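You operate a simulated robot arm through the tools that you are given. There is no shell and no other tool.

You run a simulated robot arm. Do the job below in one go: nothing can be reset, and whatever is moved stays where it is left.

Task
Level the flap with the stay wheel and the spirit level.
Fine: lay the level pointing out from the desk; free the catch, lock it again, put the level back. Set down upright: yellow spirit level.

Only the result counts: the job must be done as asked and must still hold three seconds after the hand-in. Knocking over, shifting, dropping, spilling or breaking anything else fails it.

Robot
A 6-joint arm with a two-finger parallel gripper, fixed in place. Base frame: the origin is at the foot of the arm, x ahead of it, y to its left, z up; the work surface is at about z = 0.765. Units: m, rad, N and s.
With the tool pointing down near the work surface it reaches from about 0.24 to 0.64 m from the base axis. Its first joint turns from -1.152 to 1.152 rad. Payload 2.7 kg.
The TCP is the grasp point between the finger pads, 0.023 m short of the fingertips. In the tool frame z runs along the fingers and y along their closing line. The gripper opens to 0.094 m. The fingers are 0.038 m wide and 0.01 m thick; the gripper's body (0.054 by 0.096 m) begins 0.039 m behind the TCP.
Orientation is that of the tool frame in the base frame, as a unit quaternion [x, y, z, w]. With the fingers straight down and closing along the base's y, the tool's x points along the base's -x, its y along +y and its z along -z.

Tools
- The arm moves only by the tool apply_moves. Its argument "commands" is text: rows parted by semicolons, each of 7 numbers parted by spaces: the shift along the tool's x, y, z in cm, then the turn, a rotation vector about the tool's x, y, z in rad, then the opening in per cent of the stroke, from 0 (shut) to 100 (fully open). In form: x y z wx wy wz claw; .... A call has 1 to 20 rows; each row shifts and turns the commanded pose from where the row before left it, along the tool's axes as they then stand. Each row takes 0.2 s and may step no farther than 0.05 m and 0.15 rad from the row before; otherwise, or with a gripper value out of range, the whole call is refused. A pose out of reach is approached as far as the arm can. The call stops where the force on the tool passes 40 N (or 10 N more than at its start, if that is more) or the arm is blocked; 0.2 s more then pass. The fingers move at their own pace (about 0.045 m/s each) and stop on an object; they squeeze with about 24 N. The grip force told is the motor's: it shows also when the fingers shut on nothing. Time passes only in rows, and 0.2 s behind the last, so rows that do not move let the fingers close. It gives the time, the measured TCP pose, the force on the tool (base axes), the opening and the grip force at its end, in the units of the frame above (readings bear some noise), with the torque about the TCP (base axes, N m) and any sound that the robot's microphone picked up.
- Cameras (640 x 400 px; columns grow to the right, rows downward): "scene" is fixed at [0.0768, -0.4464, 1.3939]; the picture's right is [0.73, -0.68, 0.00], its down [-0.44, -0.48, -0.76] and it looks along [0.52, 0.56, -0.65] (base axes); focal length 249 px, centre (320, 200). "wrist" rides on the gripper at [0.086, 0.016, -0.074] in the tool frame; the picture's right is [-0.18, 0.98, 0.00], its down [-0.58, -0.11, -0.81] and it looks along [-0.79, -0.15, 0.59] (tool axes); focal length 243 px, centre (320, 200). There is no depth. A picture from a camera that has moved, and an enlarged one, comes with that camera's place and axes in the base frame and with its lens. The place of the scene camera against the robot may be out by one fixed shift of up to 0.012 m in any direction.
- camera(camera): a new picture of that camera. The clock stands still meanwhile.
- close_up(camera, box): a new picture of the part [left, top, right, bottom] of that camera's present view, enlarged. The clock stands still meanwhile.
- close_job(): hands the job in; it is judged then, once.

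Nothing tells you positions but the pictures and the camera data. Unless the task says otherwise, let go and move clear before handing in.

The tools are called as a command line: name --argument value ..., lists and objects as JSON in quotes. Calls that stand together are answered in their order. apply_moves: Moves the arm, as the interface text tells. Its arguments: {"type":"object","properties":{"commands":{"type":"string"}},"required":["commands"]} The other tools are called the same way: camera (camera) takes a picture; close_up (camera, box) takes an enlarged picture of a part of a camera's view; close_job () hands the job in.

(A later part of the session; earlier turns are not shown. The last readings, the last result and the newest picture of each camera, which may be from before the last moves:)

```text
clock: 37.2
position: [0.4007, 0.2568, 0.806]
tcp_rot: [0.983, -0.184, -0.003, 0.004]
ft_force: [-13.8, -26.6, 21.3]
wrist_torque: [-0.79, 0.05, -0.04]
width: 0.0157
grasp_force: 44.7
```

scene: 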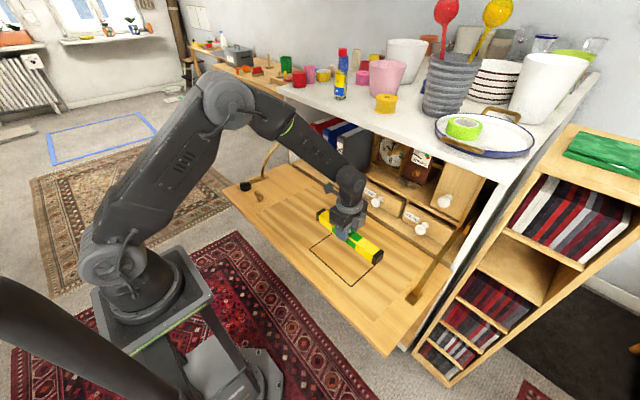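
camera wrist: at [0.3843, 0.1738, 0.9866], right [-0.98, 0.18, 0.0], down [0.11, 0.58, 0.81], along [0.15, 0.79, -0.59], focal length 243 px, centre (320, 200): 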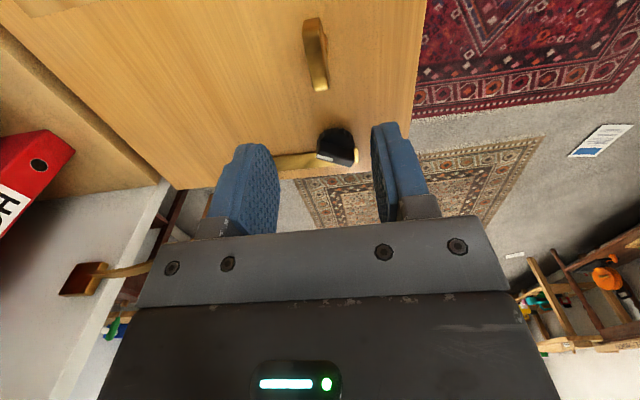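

Turning freely, but side force is building because my turning centre is a few mm off. I'll shift the hand slightly to relieve it, then continue.

apply_moves --commands "-0.02 0.2 -0.1 0 0 0 0; 0 0 0 0 0 0 0; 0 0 0 0 0 0 0"

apply_moves --commands "0 0 0 0 0 -0.1 0; 0 0 0 0 0 -0.1 0; 0 0 0 0 0 0 0"

close_up --camera "scene" --box '[230, 150, 310, 210]'

close_up --camera "scene" --box '[290, 190, 410, 290]'

camera --camera "wrist"

```text
clock: 38.0
position: [0.3999, 0.2557, 0.8075]
tcp_rot: [0.983, -0.184, -0.001, 0.0]
ft_force: [-2.8, -10.0, -2.7]
wrist_torque: [-0.03, 0.85, -0.03]
width: 0.0156
grasp_force: 44.9
```

```text
clock: 38.8
position: [0.3985, 0.2562, 0.807]
tcp_rot: [0.996, -0.085, -0.001, 0.0]
ft_force: [0.1, -8.9, -13.7]
wrist_torque: [-0.01, 1.22, -0.01]
width: 0.0157
grasp_force: 45.1
```

```text
6.67 times, centred on (270, 180) of scene
camera zoom: at [0.077, -0.4464, 1.3939], right [0.73, -0.68, 0.0], down [-0.44, -0.48, -0.76], along [0.52, 0.56, -0.65], focal length 1659 px, centre (653, 333)
```

zoom: 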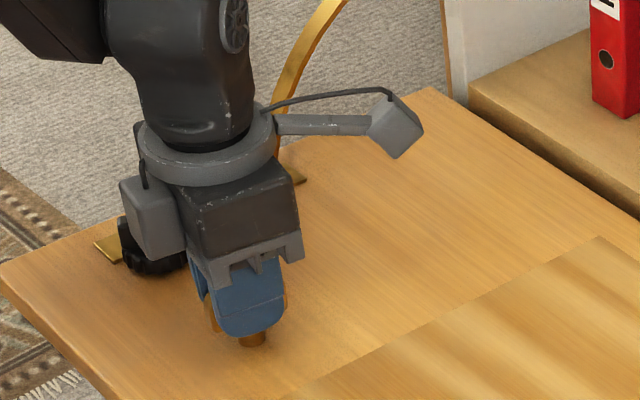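

```text
4.00 times, centred on (350, 240) of scene
camera zoom: at [0.077, -0.4464, 1.3939], right [0.73, -0.68, 0.0], down [-0.44, -0.48, -0.76], along [0.52, 0.56, -0.65], focal length 996 px, centre (200, 40)
```

zoom: 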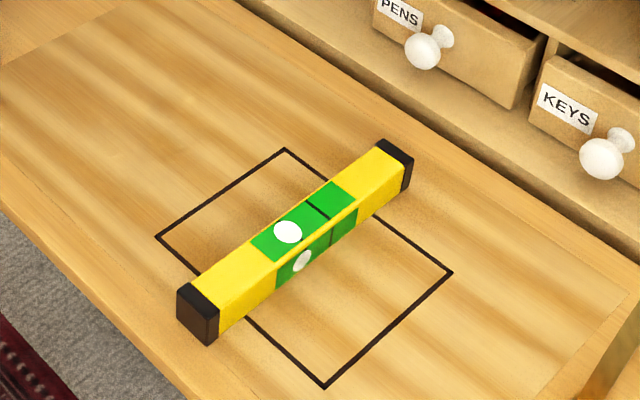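

```text
taken
camera wrist: at [0.4822, 0.2258, 0.8811], right [-0.35, -0.94, 0.0], down [-0.55, 0.21, 0.81], along [-0.76, 0.28, -0.59], focal length 243 px, centre (320, 200)
```

wrist: 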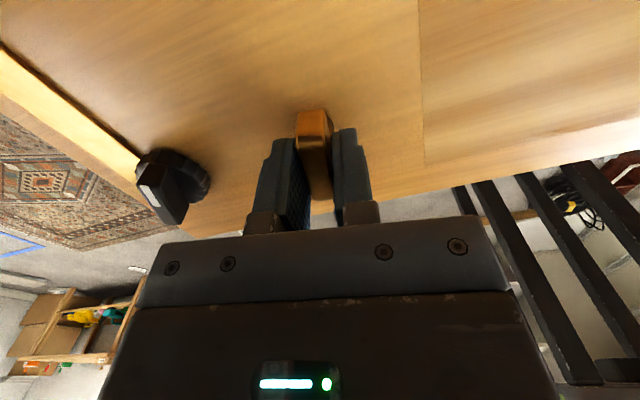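

apply_moves --commands "0 0 0.05 0 0 -0.09 0; 0 0 0.05 0 0 -0.08 0; 0 0 0 0 0 0 0"

apply_moves --commands "0 0 0 0 0 -0.06 0; 0 0 0 0 0 0 0"

```text
clock: 39.6
position: [0.3999, 0.2548, 0.8072]
tcp_rot: [1.0, 0.0, -0.002, 0.001]
ft_force: [-12.7, -14.6, 0.9]
wrist_torque: [-0.29, -0.54, 0.0]
width: 0.0156
grasp_force: 45.0
```

```text
clock: 40.2
position: [0.3993, 0.2554, 0.807]
tcp_rot: [1.0, 0.03, -0.001, 0.001]
ft_force: [-7.0, -17.5, 2.6]
wrist_torque: [-0.29, 0.22, -0.09]
width: 0.0155
grasp_force: 44.9
```

apply_moves --commands "0 0 0 0 0 -0.05 0; 0 0 0 0 0 0 0"

close_up --camera "wrist" --box '[220, 60, 420, 240]'

```text
clock: 40.8
position: [0.3993, 0.2543, 0.8065]
tcp_rot: [0.999, 0.051, -0.001, 0.001]
ft_force: [-6.1, -16.7, 6.4]
wrist_torque: [-0.02, 0.69, -2.08]
width: 0.0167
grasp_force: 45.2
```

```text
2.22 times, centred on (320, 150) of wrist
camera zoom: at [0.4878, 0.2487, 0.8807], right [-0.08, -1.0, 0.0], down [-0.59, 0.05, 0.81], along [-0.8, 0.06, -0.59], focal length 539 px, centre (320, 311)
```

zoom: 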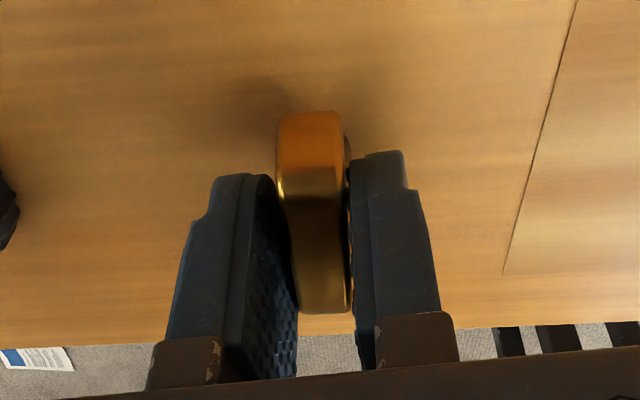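

I've reached the other end stop (torque -2 N·m after ≈93°), so the catch should be free now. Relaxing the twist, opening, and lifting off.

apply_moves --commands "0 0 0 0 0 0.07 0; 0 0 0 0 0 0 0; 0 0 0 0 0 0 55; 0 0 0 0 0 0 55; 0 0 0 0 0 0 55; 0 0 -2 0 0 0 55; 0 0 -4 0 0 0 55; 0 0 -3 0 0 0 55; 0 0 0 0 0 0 55"

close_up --camera "scene" --box '[220, 120, 340, 220]'

close_up --camera "scene" --box '[290, 190, 410, 290]'

camera --camera "wrist"

```text
clock: 42.8
position: [0.3994, 0.2567, 0.8991]
tcp_rot: [1.0, 0.02, -0.001, 0.0]
ft_force: [0.1, -0.2, 1.1]
wrist_torque: [0.01, -0.02, 0.0]
width: 0.0516
grasp_force: 0.1
```

```text
4.00 times, centred on (280, 170) of scene
camera zoom: at [0.0768, -0.4464, 1.3939], right [0.73, -0.68, 0.0], down [-0.44, -0.48, -0.76], along [0.52, 0.56, -0.65], focal length 996 px, centre (480, 320)
```

zoom: 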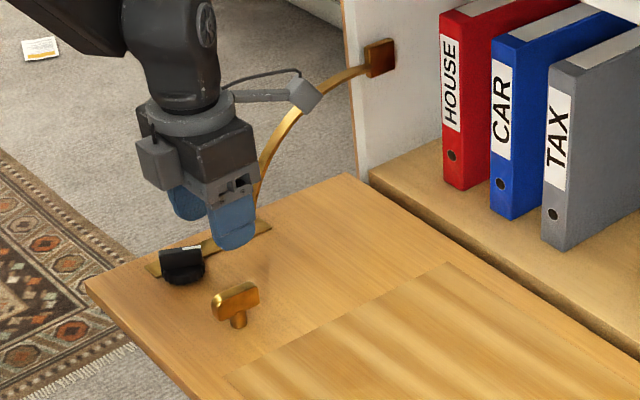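

```text
4.00 times, centred on (350, 240) of scene
camera zoom: at [0.0768, -0.4464, 1.3939], right [0.73, -0.68, 0.0], down [-0.44, -0.48, -0.76], along [0.52, 0.56, -0.65], focal length 996 px, centre (200, 40)
```

zoom: 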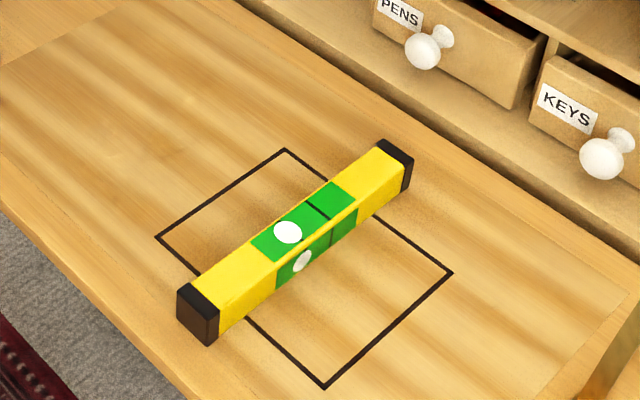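

```text
taken
camera wrist: at [0.4855, 0.2448, 0.9735], right [-0.15, -0.99, 0.0], down [-0.59, 0.09, 0.81], along [-0.8, 0.12, -0.59], focal length 243 px, centre (320, 200)
```

wrist: 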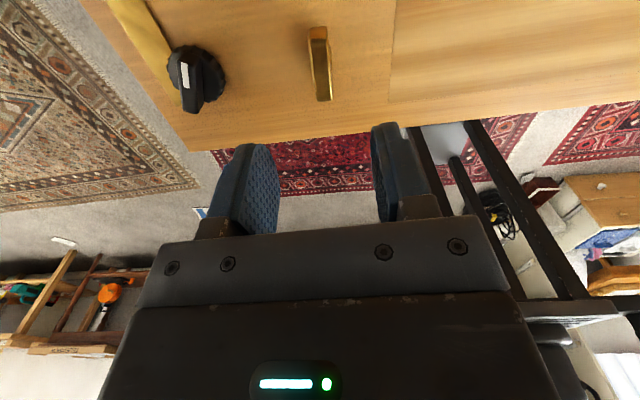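

The catch now lies along x (freed) and the flap holds. Next I swing the gripper round so it closes across the wheel's bar (bar at about -27°), with the camera on the side away from the stay.

apply_moves --commands "0 0 0 0 0 0.146 55; 0 0 0 0 0 0.146 55; 0 0 0 0 0 0.146 55; 0 0 0 0 0 0.146 55; 0 0 0 0 0 0.146 55; 0 0 0 0 0 0.146 55; 0 0 0 0 0 0.146 55; 0 0 0 0 0 0.146 55; 0 0 0 0 0 0.146 55; 0 0 0 0 0 0.146 55; 0 0 0 0 0 0.146 55; 0 0 0 0 0 0.146 55; 0 0 0 0 0 0.146 55; 0 0 0 0 0 0.146 55; 0 0 0 0 0 0.146 55; 0 0 0 0 0 0.146 55; 0 0 0 0 0 0.146 55; 0 0 0 0 0 0.146 55; 0 0 0 0 0 0.146 55; 0 0 0 0 0 0.146 55"

apply_moves --commands "0 0 0 0 0 0.146 55; 0 0 0 0 0 0.146 55; 0 0 0 0 0 0.146 55; 0 0 0 0 0 0.146 55; 0 0 0 0 0 0.146 55; 0 0 0 0 0 0 55"

```text
clock: 47.0
position: [0.4019, 0.2555, 0.8959]
tcp_rot: [-0.128, 0.992, 0.0, 0.0]
ft_force: [-0.8, 0.1, 0.3]
wrist_torque: [-0.02, 0.01, 0.0]
width: 0.0516
grasp_force: 0.1
```

```text
clock: 48.4
position: [0.3999, 0.2552, 0.8975]
tcp_rot: [0.234, 0.972, 0.0, 0.0]
ft_force: [0.7, 0.5, 0.2]
wrist_torque: [-0.02, 0.02, -0.02]
width: 0.0517
grasp_force: 0.2
```

Orientation is right (closing across the -27° bar). Moving over the wheel at a safe height and checking alignment.

apply_moves --commands "1.65 3.08 0.5 0 0 0 55; 1.65 3.08 0.5 0 0 0 55; 1.66 3.09 0.5 0 0 0 55; 0 0 1 0 0 0 55; 0 0 0 0 0 0 55"

camera --camera "wrist"

close_up --camera "wrist" --box '[220, 20, 420, 200]'

close_up --camera "scene" --box '[220, 120, 340, 220]'

```text
clock: 49.6
position: [0.3984, 0.3592, 0.8718]
tcp_rot: [0.234, 0.972, 0.0, 0.0]
ft_force: [1.0, 0.4, 0.8]
wrist_torque: [0.01, 0.01, -0.03]
width: 0.0516
grasp_force: 0.1
```

```text
taken
camera wrist: at [0.3284, 0.4136, 0.9458], right [0.61, 0.79, 0.0], down [0.47, -0.36, 0.81], along [0.64, -0.49, -0.59], focal length 243 px, centre (320, 200)
```

wrist: 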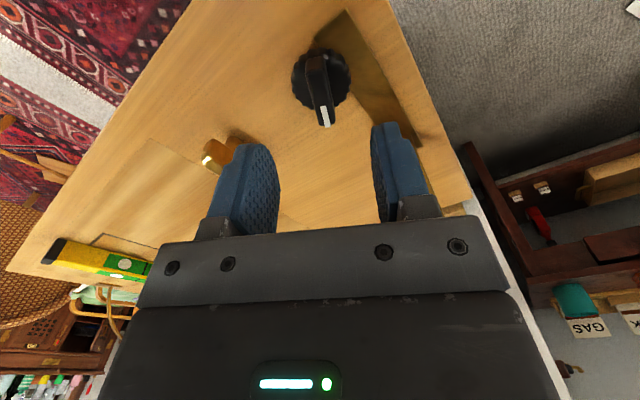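

```text
2.22 times, centred on (320, 110) of wrist
camera zoom: at [0.3284, 0.4136, 0.9458], right [0.61, 0.79, 0.0], down [0.47, -0.36, 0.81], along [0.64, -0.49, -0.59], focal length 539 px, centre (320, 400)
```

zoom: 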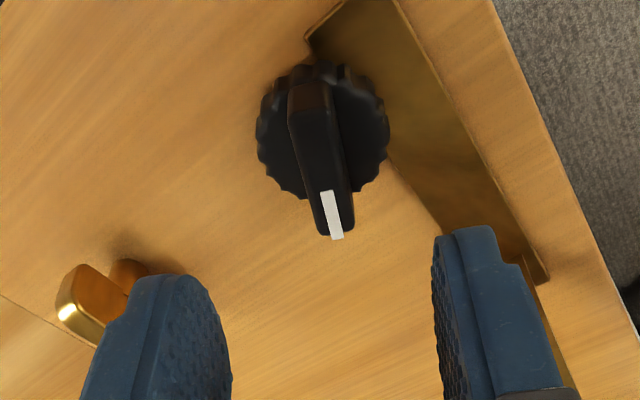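

```text
4.00 times, centred on (280, 170) of scene
camera zoom: at [0.0768, -0.4464, 1.3939], right [0.73, -0.68, 0.0], down [-0.44, -0.48, -0.76], along [0.52, 0.56, -0.65], focal length 996 px, centre (480, 320)
```

zoom: 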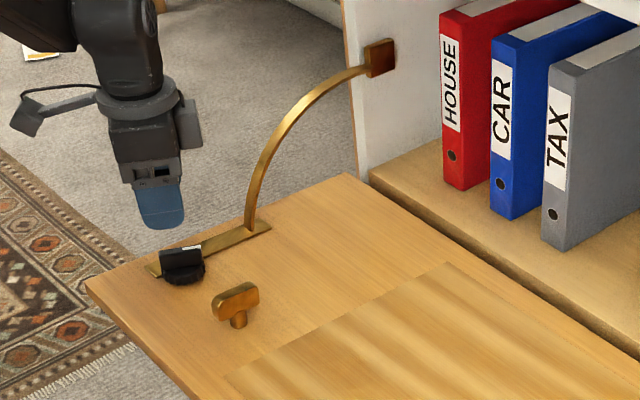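

The gripper is aligned over the wheel (pivot ≈ (0.398, 0.3605), bar ≈ -27°). Descending and closing on the bar.

apply_moves --commands "0 0 2.5 0 0 0 45; 0 0 2 0 0 0 45; 0 0 1.5 0 0 0 45; 0 0 0.4 0 0 0 45; 0 0 0 0 0 0 45"

close_up --camera "wrist" --box '[220, 60, 420, 240]'

close_up --camera "scene" --box '[230, 150, 310, 210]'

```text
clock: 50.8
position: [0.398, 0.3613, 0.8068]
tcp_rot: [0.234, 0.972, 0.0, 0.0]
ft_force: [-0.1, -0.5, -1.3]
wrist_torque: [0.01, -0.03, -0.02]
width: 0.0422
grasp_force: 0.1
```

```text
2.22 times, centred on (320, 150) of wrist
camera zoom: at [0.3281, 0.4155, 0.8816], right [0.61, 0.79, 0.0], down [0.47, -0.36, 0.81], along [0.64, -0.49, -0.59], focal length 539 px, centre (320, 311)
```

zoom: 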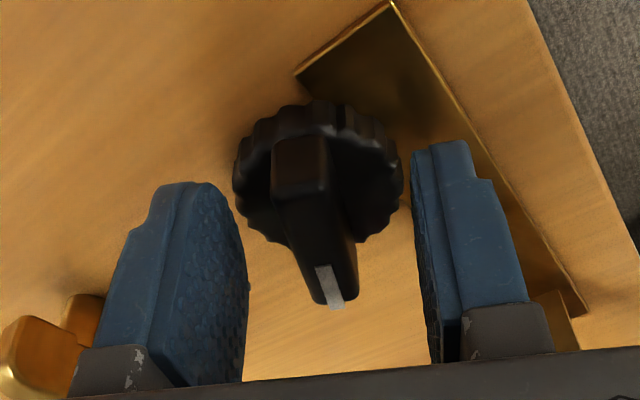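

```text
6.67 times, centred on (270, 180) of scene
camera zoom: at [0.0768, -0.4464, 1.3939], right [0.73, -0.68, 0.0], down [-0.44, -0.48, -0.76], along [0.52, 0.56, -0.65], focal length 1659 px, centre (653, 333)
```

zoom: 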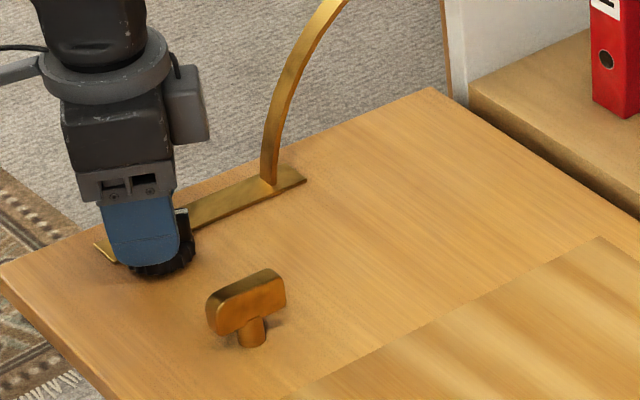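

apply_moves --commands "0 0 0 0 0 0 0; 0 0 0 0 0 0 0; 0 0 0 0 0 0 0; 0 0 0 0 0 0 0; 0 0 0 0 0 0 0; 0 0 0 0 0 0 0"

close_up --camera "wrist" --box '[220, 60, 420, 240]'

```text
clock: 52.2
position: [0.398, 0.3603, 0.8067]
tcp_rot: [0.234, 0.972, -0.001, 0.0]
ft_force: [-6.2, -9.3, 4.5]
wrist_torque: [-0.78, 0.32, 0.04]
width: 0.0128
grasp_force: 45.4
```

```text
2.22 times, centred on (320, 150) of wrist
camera zoom: at [0.3278, 0.4148, 0.8816], right [0.61, 0.79, 0.0], down [0.47, -0.36, 0.81], along [0.64, -0.49, -0.59], focal length 539 px, centre (320, 311)
```

zoom: 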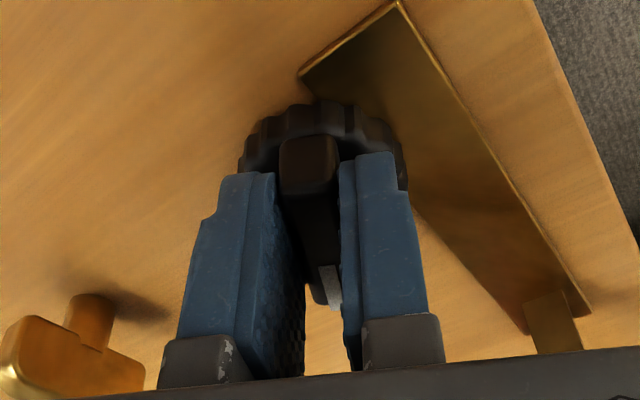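

The bar is gripped (0.013 wide). I'll relieve the side load, then try a small turn clockwise and look at the bubble.

apply_moves --commands "0 -0.12 0 0 0 0 0; 0 0 0 0 0 0 0; 0 0 0 0 0 0.06 0; 0 0 0 0 0 0.06 0; 0 0 0 0 0 0 0"

close_up --camera "scene" --box '[320, 220, 380, 265]'

```text
clock: 53.4
position: [0.3986, 0.3605, 0.8082]
tcp_rot: [0.292, 0.957, 0.002, 0.0]
ft_force: [9.4, 6.6, -13.2]
wrist_torque: [-0.14, 0.63, 0.06]
width: 0.0132
grasp_force: 45.2
```

```text
8.89 times, centred on (350, 242) of scene
camera zoom: at [0.0772, -0.446, 1.394], right [0.73, -0.68, 0.0], down [-0.44, -0.48, -0.76], along [0.52, 0.56, -0.65], focal length 2212 px, centre (53, -178)
```

zoom: 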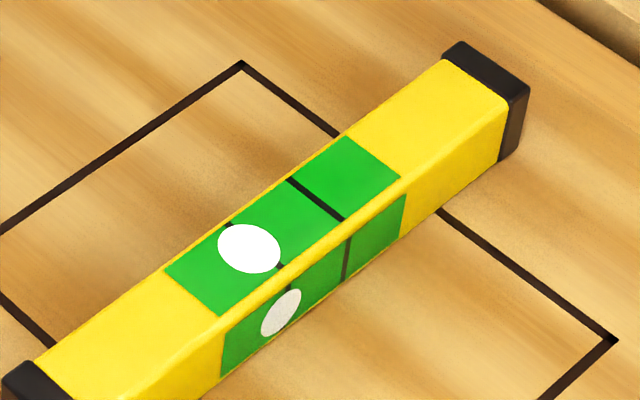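

apply_moves --commands "0 0 0.05 0 0 0.1 0; 0 0 0.05 0 0 0.1 0; 0 0 0 0 0 0.1 0; 0 0 0 0 0 0.1 0; 0 0 0 0 0 0 0"

close_up --camera "scene" --box '[320, 220, 380, 265]'

close_up --camera "scene" --box '[230, 150, 310, 210]'

```text
clock: 54.6
position: [0.3994, 0.3621, 0.8096]
tcp_rot: [0.476, 0.879, 0.005, 0.001]
ft_force: [9.9, 17.0, 19.8]
wrist_torque: [-1.07, -0.37, 0.3]
width: 0.0132
grasp_force: 44.7
```

```text
8.89 times, centred on (350, 242) of scene
camera zoom: at [0.0768, -0.4462, 1.394], right [0.73, -0.68, 0.0], down [-0.44, -0.48, -0.76], along [0.52, 0.56, -0.65], focal length 2212 px, centre (53, -178)
```

zoom: 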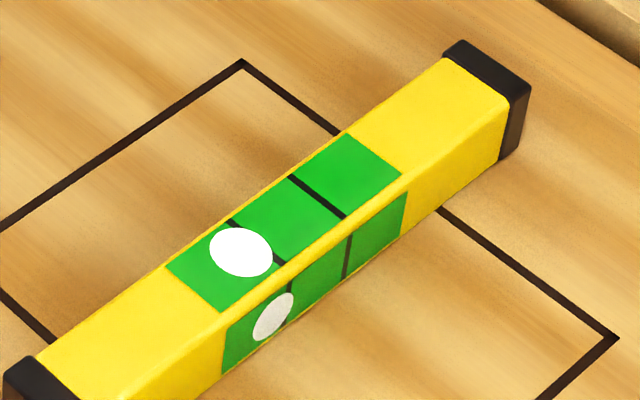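

```text
6.67 times, centred on (270, 180) of scene
camera zoom: at [0.0768, -0.4462, 1.394], right [0.73, -0.68, 0.0], down [-0.44, -0.48, -0.76], along [0.52, 0.56, -0.65], focal length 1659 px, centre (653, 333)
```

zoom: 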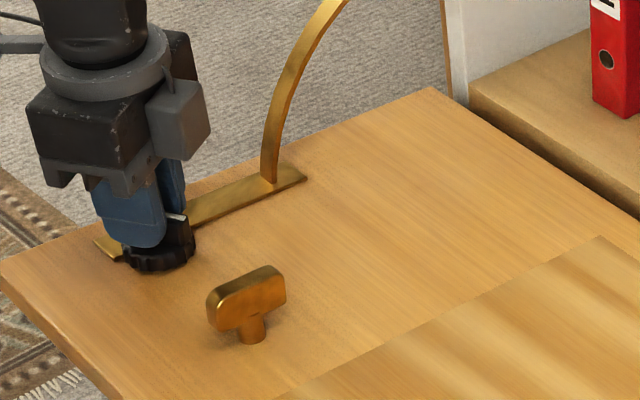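

Clockwise raises the front (bubble moved outward), so I need counter-clockwise — by my estimate about 2.6 rad in total from here. Turning back in steps while following the flap down.

apply_moves --commands "0 0 0 0 0 -0.1 0; 0 0 0 0 0 -0.1 0; 0 0 0 0 0 -0.1 0; 0 0 0 0 0 -0.1 0; 0 0 0 0 0 -0.1 0; 0 0 0 0 0 0 0"

close_up --camera "scene" --box '[320, 220, 380, 265]'

```text
clock: 56.0
position: [0.3984, 0.3602, 0.808]
tcp_rot: [0.242, 0.97, 0.001, 0.002]
ft_force: [8.4, 17.9, 5.2]
wrist_torque: [-0.09, 0.6, 0.2]
width: 0.0131
grasp_force: 45.4
```

```text
8.89 times, centred on (350, 242) of scene
camera zoom: at [0.077, -0.446, 1.394], right [0.73, -0.68, 0.0], down [-0.44, -0.48, -0.76], along [0.52, 0.56, -0.65], focal length 2212 px, centre (53, -178)
```

zoom: 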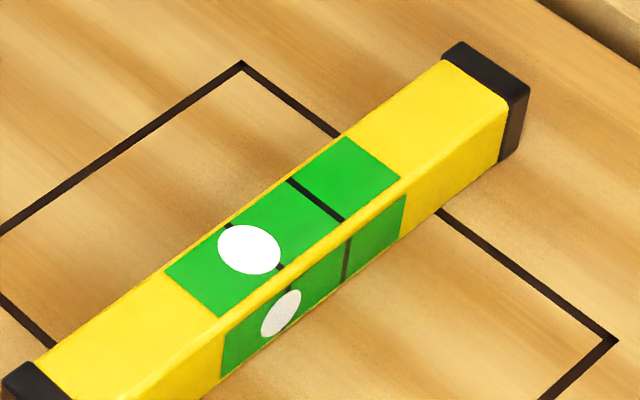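

Back to the start angle. Relieving the side load and carrying on counter-clockwise, following downward.

apply_moves --commands "0 0.15 0 0 0 0 0; 0 0 0 0 0 -0.1 0; 0 0 0.03 0 0 -0.1 0; 0 0 0.03 0 0 -0.1 0; 0 0 0.03 0 0 -0.1 0; 0 0 0.03 0 0 -0.1 0; 0 0 0 0 0 0 0"

close_up --camera "scene" --box '[320, 220, 380, 265]'

```text
clock: 57.6
position: [0.3964, 0.3583, 0.8038]
tcp_rot: [-0.004, 1.0, -0.004, -0.002]
ft_force: [-12.4, -30.4, 18.1]
wrist_torque: [-0.07, -0.4, -0.04]
width: 0.013
grasp_force: 45.0
```

```text
8.89 times, centred on (350, 242) of scene
camera zoom: at [0.0763, -0.4473, 1.3936], right [0.73, -0.68, 0.0], down [-0.44, -0.48, -0.76], along [0.52, 0.56, -0.65], focal length 2212 px, centre (53, -178)
```

zoom: 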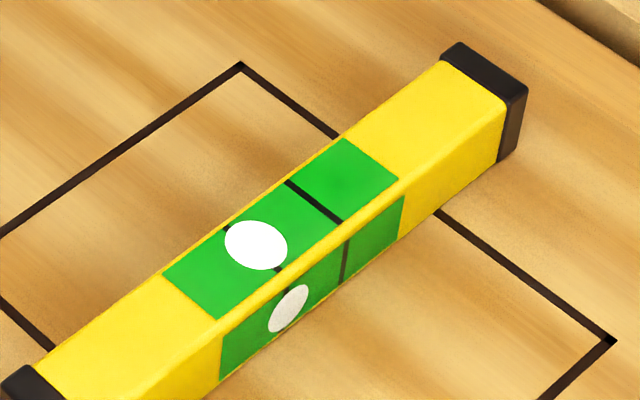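

apply_moves --commands "0.12 -0.25 -0.15 0 0 0 0; 0 0 0 0 0 0 0; 0 0 0 0 0 0 0"

apply_moves --commands "0 0 0.02 0 0 -0.1 0; 0 0 0.02 0 0 -0.1 0; 0 0 0.03 0 0 -0.1 0; 0 0 0.03 0 0 -0.1 0; 0 0 0 0 0 0 0"

close_up --camera "scene" --box '[320, 220, 380, 265]'

```text
clock: 58.4
position: [0.3965, 0.3579, 0.8067]
tcp_rot: [-0.004, 1.0, 0.001, 0.001]
ft_force: [19.7, -4.3, -17.7]
wrist_torque: [-0.1, 0.9, -0.02]
width: 0.0129
grasp_force: 44.9
```

```text
clock: 59.6
position: [0.397, 0.3557, 0.8052]
tcp_rot: [-0.203, 0.979, -0.001, -0.001]
ft_force: [3.2, -27.0, -1.6]
wrist_torque: [0.62, -1.18, -0.13]
width: 0.0129
grasp_force: 44.9
```

```text
8.89 times, centred on (350, 242) of scene
camera zoom: at [0.0769, -0.447, 1.3937], right [0.73, -0.68, 0.0], down [-0.44, -0.48, -0.76], along [0.52, 0.56, -0.65], focal length 2212 px, centre (53, -178)
```

zoom: 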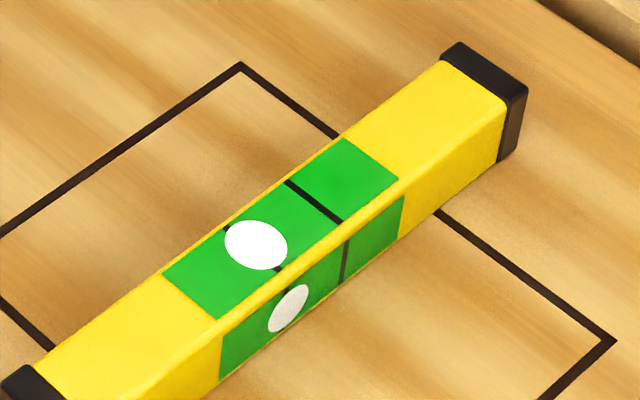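

The bubble didn't move in this last step, so I'll check how the wheel and grip look.

close_up --camera "wrist" --box '[220, 60, 420, 240]'

close_up --camera "scene" --box '[230, 150, 310, 210]'

```text
2.22 times, centred on (320, 150) of wrist
camera zoom: at [0.3112, 0.3377, 0.8799], right [-0.22, 0.98, 0.0], down [0.58, 0.13, 0.81], along [0.79, 0.18, -0.59], focal length 539 px, centre (320, 311)
```

zoom: 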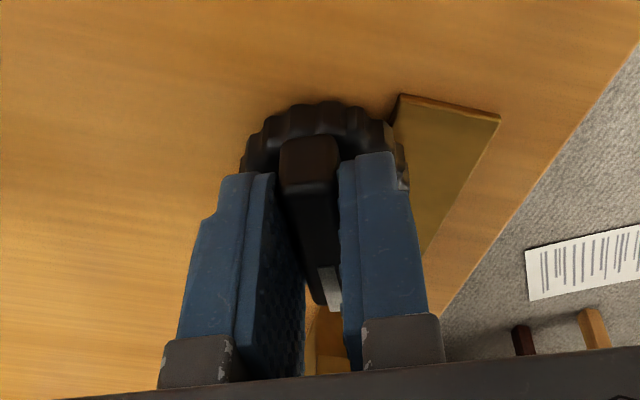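

```text
6.67 times, centred on (270, 180) of scene
camera zoom: at [0.0769, -0.447, 1.3937], right [0.73, -0.68, 0.0], down [-0.44, -0.48, -0.76], along [0.52, 0.56, -0.65], focal length 1659 px, centre (653, 333)
```

zoom: 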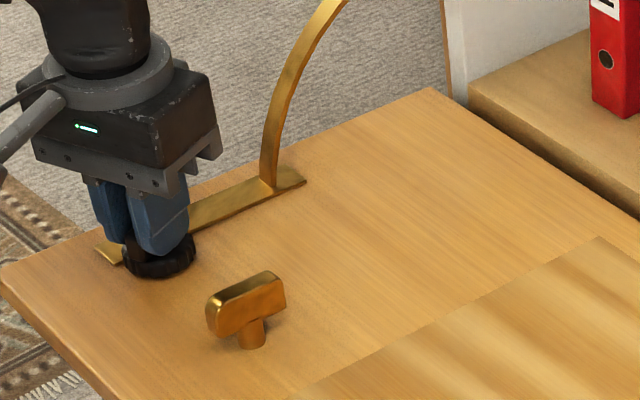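

The wheel does turn with the grip, but my grip point sits ≈5 mm off its axis (axis ≈ (0.402, 0.3575)) and I may be loading the flap vertically. I'll release, re-read the bubble unloaded, and regrip centred.

apply_moves --commands "0 0 0 0 0 0 35; 0 0 0 0 0 0 35; 0 0 0 0 0 0 35; 0 0 -1 0 0 0 35; 0 0 -2 0 0 0 35; 0 0 0 0 0 0 35"

close_up --camera "scene" --box '[320, 220, 380, 265]'

close_up --camera "wrist" --box '[220, 60, 420, 240]'

```text
clock: 61.0
position: [0.3985, 0.359, 0.8366]
tcp_rot: [-0.203, 0.979, 0.0, 0.0]
ft_force: [0.1, -0.6, 0.3]
wrist_torque: [0.02, -0.01, -0.03]
width: 0.0327
grasp_force: 0.2
```

```text
8.89 times, centred on (350, 242) of scene
camera zoom: at [0.0768, -0.4464, 1.3939], right [0.73, -0.68, 0.0], down [-0.44, -0.48, -0.76], along [0.52, 0.56, -0.65], focal length 2212 px, centre (53, -178)
```

zoom: 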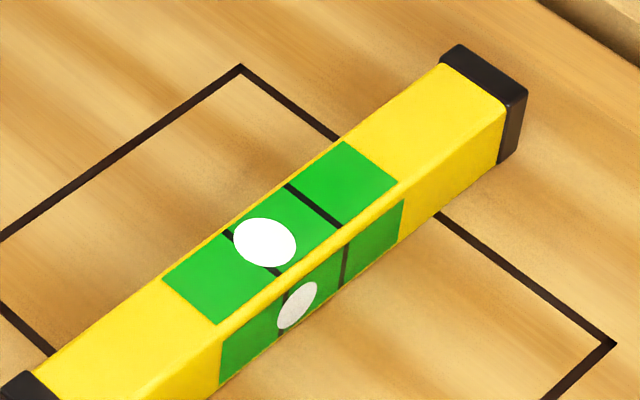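

```text
2.22 times, centred on (320, 150) of wrist
camera zoom: at [0.312, 0.3396, 0.9108], right [-0.22, 0.98, 0.0], down [0.58, 0.13, 0.81], along [0.79, 0.18, -0.59], focal length 539 px, centre (320, 311)
```

zoom: 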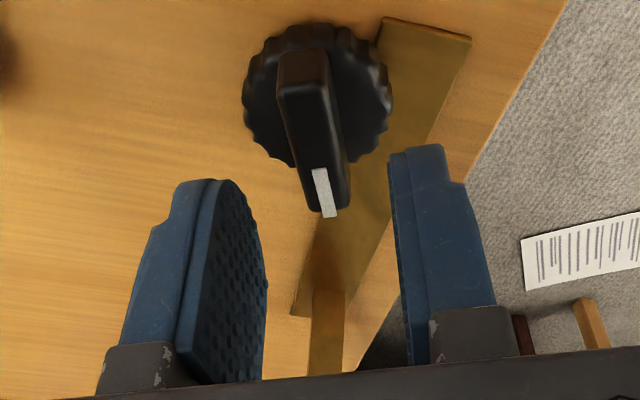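

Unloaded, the bubble has moved inward to about 25 px from centre, so roughly 1.4 rad more is needed. Bar centre (= axis) is at (0.402, 0.3595); I'll recentre there and regrip a little lower.

apply_moves --commands "-0.39 -0.11 0 0 0 0 35; 0 0 2 0 0 0 35; 0 0 1.2 0 0 0 35; 0 0 0 0 0 0 35; 0 0 0 0 0 0 0; 0 0 0 0 0 0 0; 0 0 0 0 0 0 0; 0 0 0 0 0 0 0; 0 0 0 0 0 0 0"

close_up --camera "scene" --box '[320, 220, 380, 265]'

```text
clock: 63.0
position: [0.3998, 0.3581, 0.805]
tcp_rot: [-0.202, 0.979, -0.001, 0.0]
ft_force: [5.1, -6.7, 1.1]
wrist_torque: [0.22, 0.22, 0.05]
width: 0.0129
grasp_force: 44.6
```

```text
8.89 times, centred on (350, 242) of scene
camera zoom: at [0.0769, -0.4465, 1.3938], right [0.73, -0.68, 0.0], down [-0.44, -0.48, -0.76], along [0.52, 0.56, -0.65], focal length 2212 px, centre (53, -178)
```

zoom: 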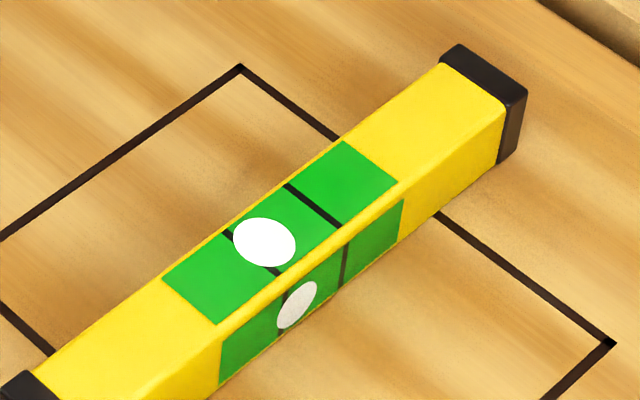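

Grip is centred with little side load. Turning 0.7 rad counter-clockwise, following the flap down.

apply_moves --commands "0 -0.05 0.03 0 0 -0.1 0; 0 0 0.04 0 0 -0.1 0; 0 0 0.04 0 0 -0.1 0; 0 0 0.04 0 0 -0.1 0; 0 0 0.04 0 0 -0.1 0; 0 0 0.04 0 0 -0.1 0; 0 0 0.04 0 0 -0.1 0; 0 0 0 0 0 0 0"

close_up --camera "scene" --box '[320, 220, 380, 265]'

```text
clock: 64.8
position: [0.399, 0.3581, 0.8009]
tcp_rot: [-0.527, 0.85, -0.001, 0.0]
ft_force: [-4.6, -16.2, 7.1]
wrist_torque: [0.73, -0.02, 0.07]
width: 0.0128
grasp_force: 45.0
```

```text
8.89 times, centred on (350, 242) of scene
camera zoom: at [0.0766, -0.4468, 1.3938], right [0.73, -0.68, 0.0], down [-0.44, -0.48, -0.76], along [0.52, 0.56, -0.65], focal length 2212 px, centre (53, -178)
```

zoom: 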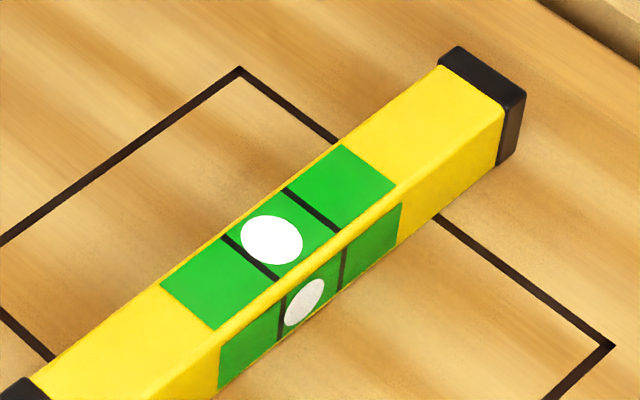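

The bubble is now clearly between the lines, about 12 px short of centre. About 0.5 rad more, then release to read it unloaded.

apply_moves --commands "0 -0.05 0.02 0 0 -0.1 0; 0 0 0.04 0 0 -0.1 0; 0 0 0.04 0 0 -0.1 0; 0 0 0.04 0 0 -0.1 0; 0 0 0.04 0 0 -0.1 0; 0 0 0 0 0 0 0; 0 0 0 0 0 0 35; 0 0 0 0 0 0 35; 0 0 0 0 0 0 35; 0 0 0 0 0 0 35"

close_up --camera "scene" --box '[320, 220, 380, 265]'

close_up --camera "scene" --box '[336, 232, 366, 254]'

```text
clock: 67.0
position: [0.4011, 0.3578, 0.7995]
tcp_rot: [0.72, -0.694, 0.0, 0.002]
ft_force: [0.0, 0.3, -0.8]
wrist_torque: [-0.01, 0.04, 0.0]
width: 0.0328
grasp_force: 0.1
```

```text
8.89 times, centred on (350, 242) of scene
camera zoom: at [0.0768, -0.4464, 1.3939], right [0.73, -0.68, 0.0], down [-0.44, -0.48, -0.76], along [0.52, 0.56, -0.65], focal length 2212 px, centre (53, -178)
```

zoom: 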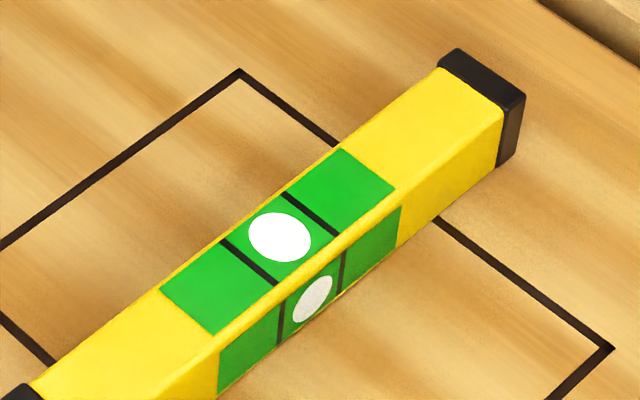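

```text
16.00 times, centred on (351, 243) of scene
camera zoom: at [0.0768, -0.4464, 1.3939], right [0.73, -0.68, 0.0], down [-0.44, -0.48, -0.76], along [0.52, 0.56, -0.65], focal length 3982 px, centre (-176, -488)
```

zoom: 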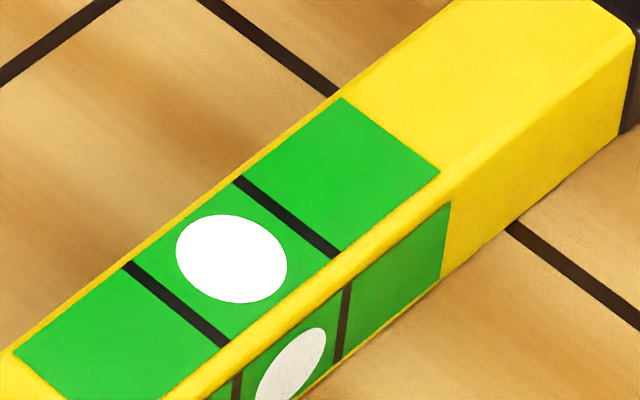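

The bubble is now practically centred between the lines. I'll zoom further to measure precisely.

close_up --camera "scene" --box '[337, 236, 355, 248]'

close_up --camera "scene" --box '[343, 239, 363, 256]'

close_up --camera "wrist" --box '[220, 60, 420, 240]'

```text
16.00 times, centred on (346, 242) of scene
camera zoom: at [0.0768, -0.4464, 1.3939], right [0.73, -0.68, 0.0], down [-0.44, -0.48, -0.76], along [0.52, 0.56, -0.65], focal length 3982 px, centre (-96, -472)
```

zoom: 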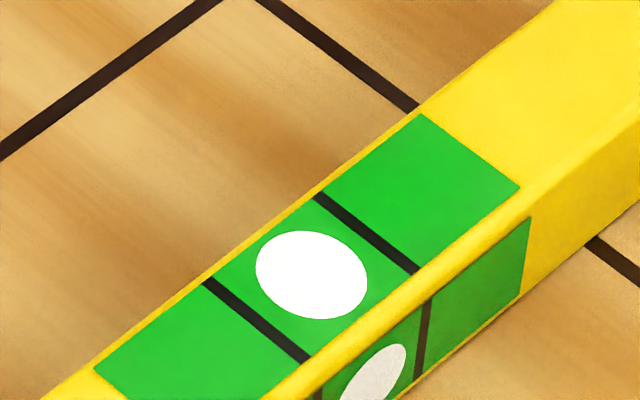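

```text
16.00 times, centred on (353, 248) of scene
camera zoom: at [0.0768, -0.4464, 1.3939], right [0.73, -0.68, 0.0], down [-0.44, -0.48, -0.76], along [0.52, 0.56, -0.65], focal length 3982 px, centre (-208, -560)
```

zoom: 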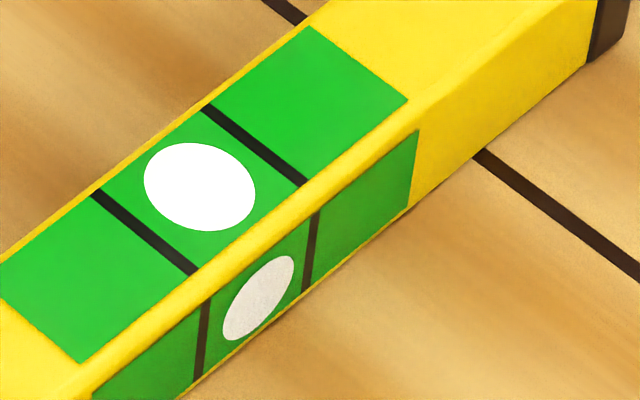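

```text
2.22 times, centred on (320, 150) of wrist
camera zoom: at [0.3884, 0.2715, 0.8731], right [-0.99, 0.15, 0.0], down [0.09, 0.58, 0.81], along [0.12, 0.8, -0.59], focal length 539 px, centre (320, 311)
```

zoom: 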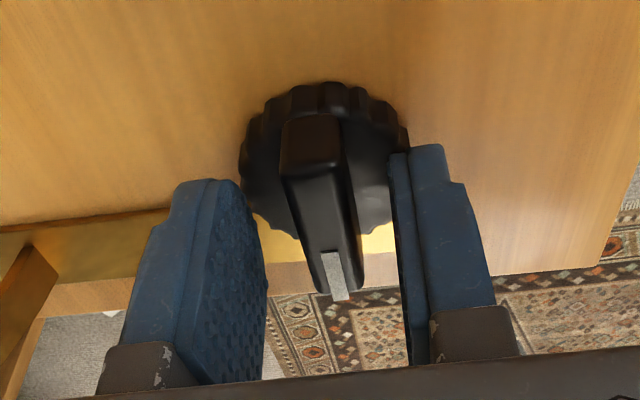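

The bubble is centred to within about half a percent of the line gap. Now I'll lift straight off the wheel, go above the catch and orient the gripper across it (catch bar now along x).

apply_moves --commands "0 0 -1.5 0 0 0 35; 0 0 -3 0 0 0 35; 0 0 -3 0 0 0 50; 3.47 0.1 0 0 0 0 50; 3.47 0.1 0 0 0 0 50; 3.47 0.1 0 0 0 0 50; 0 0 0 0 0 0 50"

apply_moves --commands "0 0 0 0 0 -0.1395 50; 0 0 0 0 0 -0.1395 50; 0 0 0 0 0 -0.1395 50; 0 0 0 0 0 -0.1395 50; 0 0 0 0 0 -0.1395 50; 0 0 0 0 0 -0.1395 50; 0 0 0 0 0 -0.1395 50; 0 0 0 0 0 -0.1395 50; 0 0 0 0 0 -0.1395 50; 0 0 0 0 0 -0.1395 50; 0 0 0 0 0 -0.1395 50; 0 0 0 0 0 0 50"

close_up --camera "wrist" --box '[220, 20, 420, 200]'

close_up --camera "scene" --box '[343, 239, 363, 256]'

close_up --camera "scene" --box '[230, 150, 310, 210]'

```text
clock: 68.6
position: [0.4037, 0.2558, 0.8749]
tcp_rot: [0.721, -0.693, 0.0, 0.0]
ft_force: [-0.4, 0.2, 0.6]
wrist_torque: [-0.01, -0.02, 0.04]
width: 0.047
grasp_force: 0.0
```

```text
clock: 71.2
position: [0.4019, 0.2544, 0.8736]
tcp_rot: [1.0, 0.002, 0.0, -0.001]
ft_force: [0.4, -0.6, -0.3]
wrist_torque: [-0.05, -0.05, 0.01]
width: 0.0469
grasp_force: 0.1
```

```text
2.22 times, centred on (320, 110) of wrist
camera zoom: at [0.4886, 0.2391, 0.9487], right [-0.18, -0.98, 0.0], down [-0.58, 0.11, 0.81], along [-0.79, 0.15, -0.59], focal length 539 px, centre (320, 400)
```

zoom: 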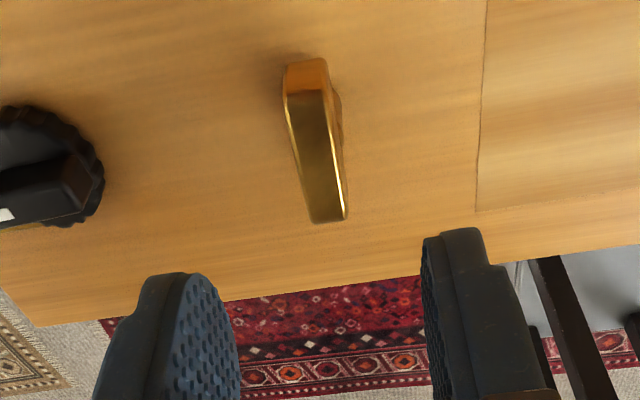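

```text
16.00 times, centred on (353, 248) of scene
camera zoom: at [0.0768, -0.4464, 1.3939], right [0.73, -0.68, 0.0], down [-0.44, -0.48, -0.76], along [0.52, 0.56, -0.65], focal length 3982 px, centre (-208, -560)
```

zoom: 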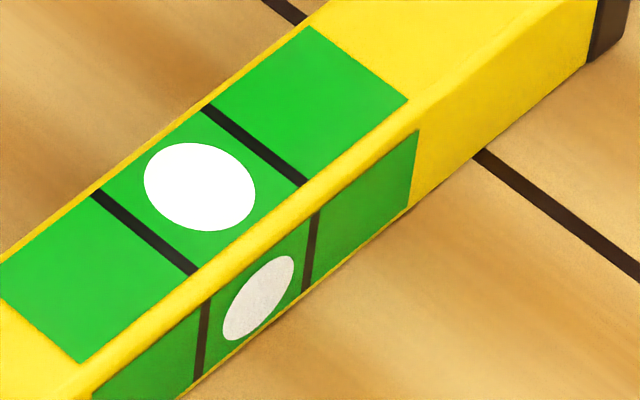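

```text
6.67 times, centred on (270, 180) of scene
camera zoom: at [0.0768, -0.4464, 1.3939], right [0.73, -0.68, 0.0], down [-0.44, -0.48, -0.76], along [0.52, 0.56, -0.65], focal length 1659 px, centre (653, 333)
```

zoom: 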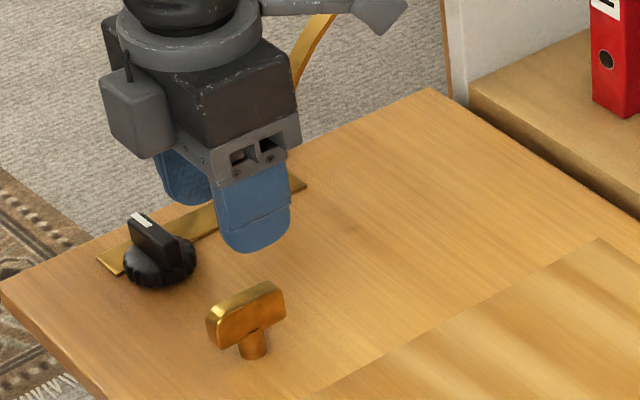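

Bubble still centred. The catch bar is under the gripper at about (0.401, 0.256). Descending (flap is ≈8 mm lower now) and gripping it.

apply_moves --commands "-0.1 -0.05 2.5 0 0 0 50; 0 0 2.5 0 0 0 50; 0 0 1.5 0 0 0 50; 0 0 0.8 0 0 0 50; 0 0 0 0 0 0 50"

close_up --camera "wrist" --box '[220, 60, 420, 240]'

close_up --camera "scene" --box '[230, 150, 310, 210]'

```text
clock: 72.4
position: [0.4025, 0.2558, 0.8014]
tcp_rot: [1.0, 0.001, 0.0, 0.0]
ft_force: [0.7, -0.2, 0.1]
wrist_torque: [-0.01, 0.02, -0.01]
width: 0.0467
grasp_force: 0.0
```

```text
2.22 times, centred on (320, 150) of wrist
camera zoom: at [0.4888, 0.2398, 0.8748], right [-0.18, -0.98, 0.0], down [-0.58, 0.11, 0.81], along [-0.79, 0.15, -0.59], focal length 539 px, centre (320, 311)
```

zoom: 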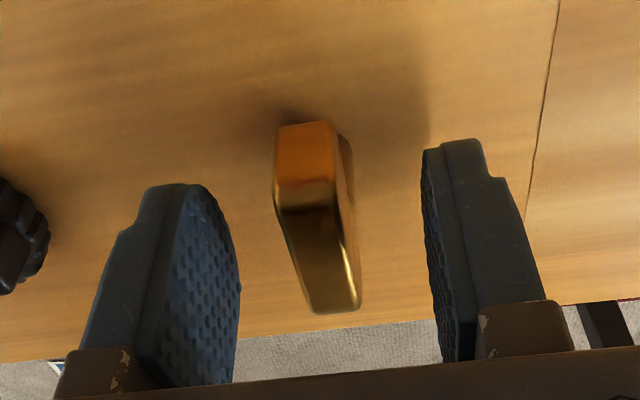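

```text
6.67 times, centred on (270, 180) of scene
camera zoom: at [0.0768, -0.4464, 1.3939], right [0.73, -0.68, 0.0], down [-0.44, -0.48, -0.76], along [0.52, 0.56, -0.65], focal length 1659 px, centre (653, 333)
```

zoom: 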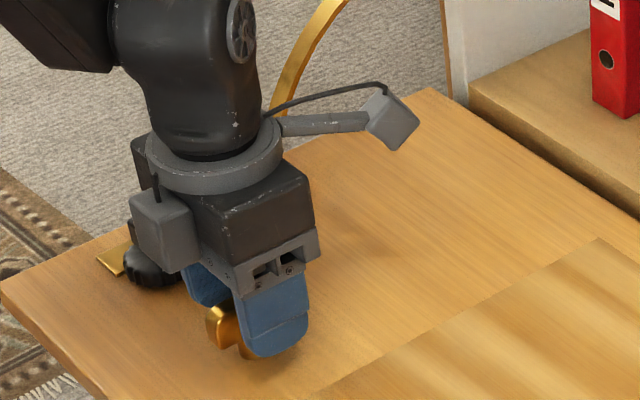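

apply_moves --commands "0 0.05 0.15 0 0 0 50; 0 0 0 0 0 0 50; 0 0 0 0 0 0 0; 0 0 0 0 0 0 0; 0 0 0 0 0 0 0; 0 0 0 0 0 0 0; 0 0 0 0 0 0 0; 0 0 0 0 0 0 0"

close_up --camera "scene" --box '[343, 239, 363, 256]'

```text
clock: 74.2
position: [0.4025, 0.2557, 0.7988]
tcp_rot: [1.0, 0.001, 0.0, 0.0]
ft_force: [-1.0, 9.5, -4.8]
wrist_torque: [0.18, -0.12, -0.02]
width: 0.0157
grasp_force: 44.7
```

```text
16.00 times, centred on (353, 248) of scene
camera zoom: at [0.0769, -0.4461, 1.394], right [0.73, -0.68, 0.0], down [-0.44, -0.48, -0.76], along [0.52, 0.56, -0.65], focal length 3982 px, centre (-208, -560)
```

zoom: 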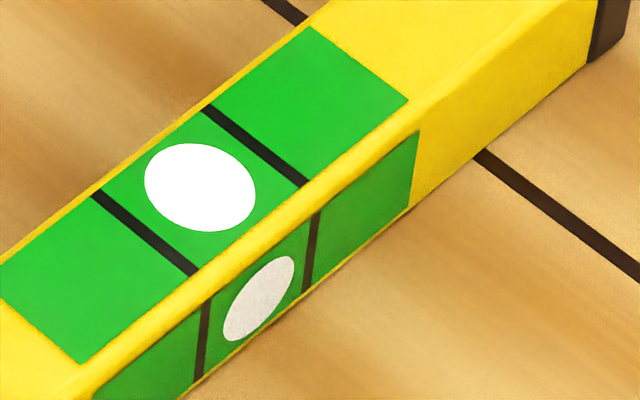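

Gripped with light loads. Relieving 1 mm sideways and turning clockwise back toward the locked position.

apply_moves --commands "0 -0.1 0 0 0 0 0; 0 0 0 0 0 0.1 0; 0 0 0 0 0 0.1 0; 0 0 0 0 0 0.1 0; 0 0 0 0 0 0.1 0; 0 0 0 0 0 0.1 0; 0 0 0 0 0 0 0"

apply_moves --commands "0 0 0 0 0 0.1 0; 0 0 0 0 0 0.1 0; 0 0 0 0 0 0.1 0; 0 0 0 0 0 0.1 0; 0 0 0 0 0 0 0"

```text
clock: 75.8
position: [0.4019, 0.2531, 0.7992]
tcp_rot: [0.969, -0.248, 0.0, 0.0]
ft_force: [5.9, -11.5, 5.0]
wrist_torque: [-0.43, -0.46, -0.04]
width: 0.0157
grasp_force: 44.9
```

```text
clock: 77.0
position: [0.4017, 0.2549, 0.7999]
tcp_rot: [0.9, -0.435, -0.001, 0.001]
ft_force: [-2.5, -14.0, 5.9]
wrist_torque: [-0.51, -0.1, -0.01]
width: 0.0154
grasp_force: 45.1
```

apply_moves --commands "0.08 0.06 -0.03 0 0 0.1 0; 0 0 0 0 0 0.1 0; 0 0 0 0 0 0.1 0; 0 0 0 0 0 0.1 0; 0 0 0 0 0 0 0"

close_up --camera "scene" --box '[343, 239, 363, 256]'

```text
clock: 78.2
position: [0.4015, 0.254, 0.8002]
tcp_rot: [0.796, -0.606, -0.001, 0.001]
ft_force: [-12.2, 1.3, -8.8]
wrist_torque: [1.21, 0.63, -0.01]
width: 0.0157
grasp_force: 44.9
```

```text
16.00 times, centred on (353, 248) of scene
camera zoom: at [0.0767, -0.4463, 1.3939], right [0.73, -0.68, 0.0], down [-0.44, -0.48, -0.76], along [0.52, 0.56, -0.65], focal length 3982 px, centre (-208, -560)
```

zoom: 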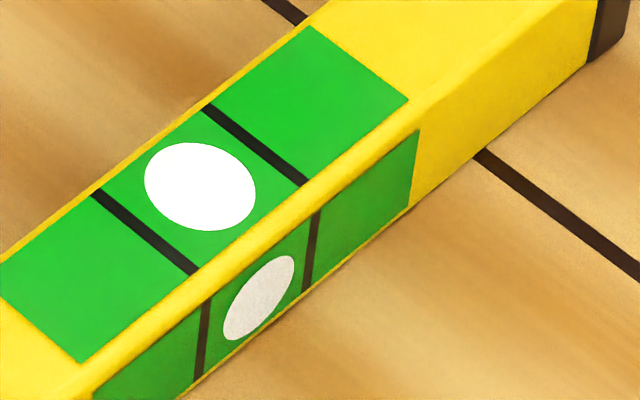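

apply_moves --commands "-0.03 0.1 0.06 0 0 0.1 0; 0 0 0 0 0 0.1 0; 0 0 0 0 0 0.06 0; 0 0 0 0 0 0 0"

apply_moves --commands "0 0 0 0 0 0.03 0; 0 0 0 0 0 0 0"

```text
clock: 79.2
position: [0.4001, 0.2536, 0.7995]
tcp_rot: [0.711, -0.703, 0.0, 0.001]
ft_force: [-18.2, -3.9, -0.4]
wrist_torque: [0.81, 0.39, 0.01]
width: 0.0155
grasp_force: 45.2
```

```text
clock: 79.8
position: [0.4001, 0.2525, 0.7991]
tcp_rot: [-0.701, 0.713, 0.0, -0.001]
ft_force: [-18.6, -1.4, -1.7]
wrist_torque: [-0.24, 0.35, 0.16]
width: 0.0155
grasp_force: 45.6
```

apply_moves --commands "0 0.15 0 0 0 0.04 0; 0 0 0 0 0 0 0; 0 0 0 0 0 0 0"

close_up --camera "scene" --box '[343, 239, 363, 256]'

```text
clock: 80.6
position: [0.4007, 0.2535, 0.7994]
tcp_rot: [-0.686, 0.728, 0.0, 0.0]
ft_force: [-1.0, -11.1, -5.1]
wrist_torque: [-0.98, 0.08, 0.1]
width: 0.0156
grasp_force: 44.7
```

```text
16.00 times, centred on (353, 248) of scene
camera zoom: at [0.0769, -0.4465, 1.3938], right [0.73, -0.68, 0.0], down [-0.44, -0.48, -0.76], along [0.52, 0.56, -0.65], focal length 3982 px, centre (-208, -560)
```

zoom: 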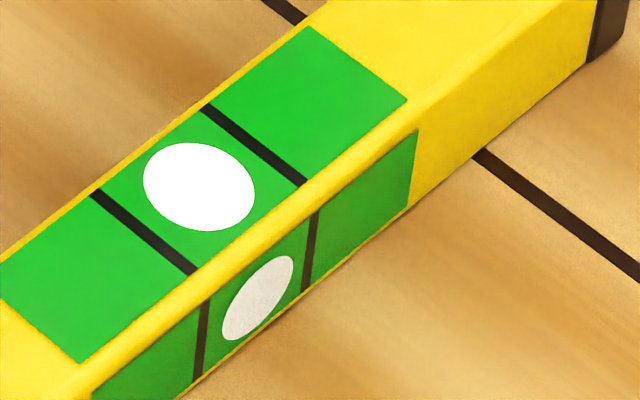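

apply_moves --commands "0 0 0 0 0 0.04 0; 0 0 0 0 0 0 0"

apply_moves --commands "0 0 0 0 0 0.03 0; 0 0 0 0 0 0 0"

```text
clock: 81.2
position: [0.4004, 0.254, 0.7984]
tcp_rot: [-0.673, 0.74, -0.001, 0.001]
ft_force: [8.3, -13.8, -7.6]
wrist_torque: [-0.96, -0.05, 1.94]
width: 0.0163
grasp_force: 45.1
```

```text
clock: 81.8
position: [0.3999, 0.2527, 0.8001]
tcp_rot: [-0.661, 0.751, -0.001, 0.0]
ft_force: [16.9, -14.6, -13.1]
wrist_torque: [-0.2, 0.13, 1.93]
width: 0.0175
grasp_force: 45.5
```

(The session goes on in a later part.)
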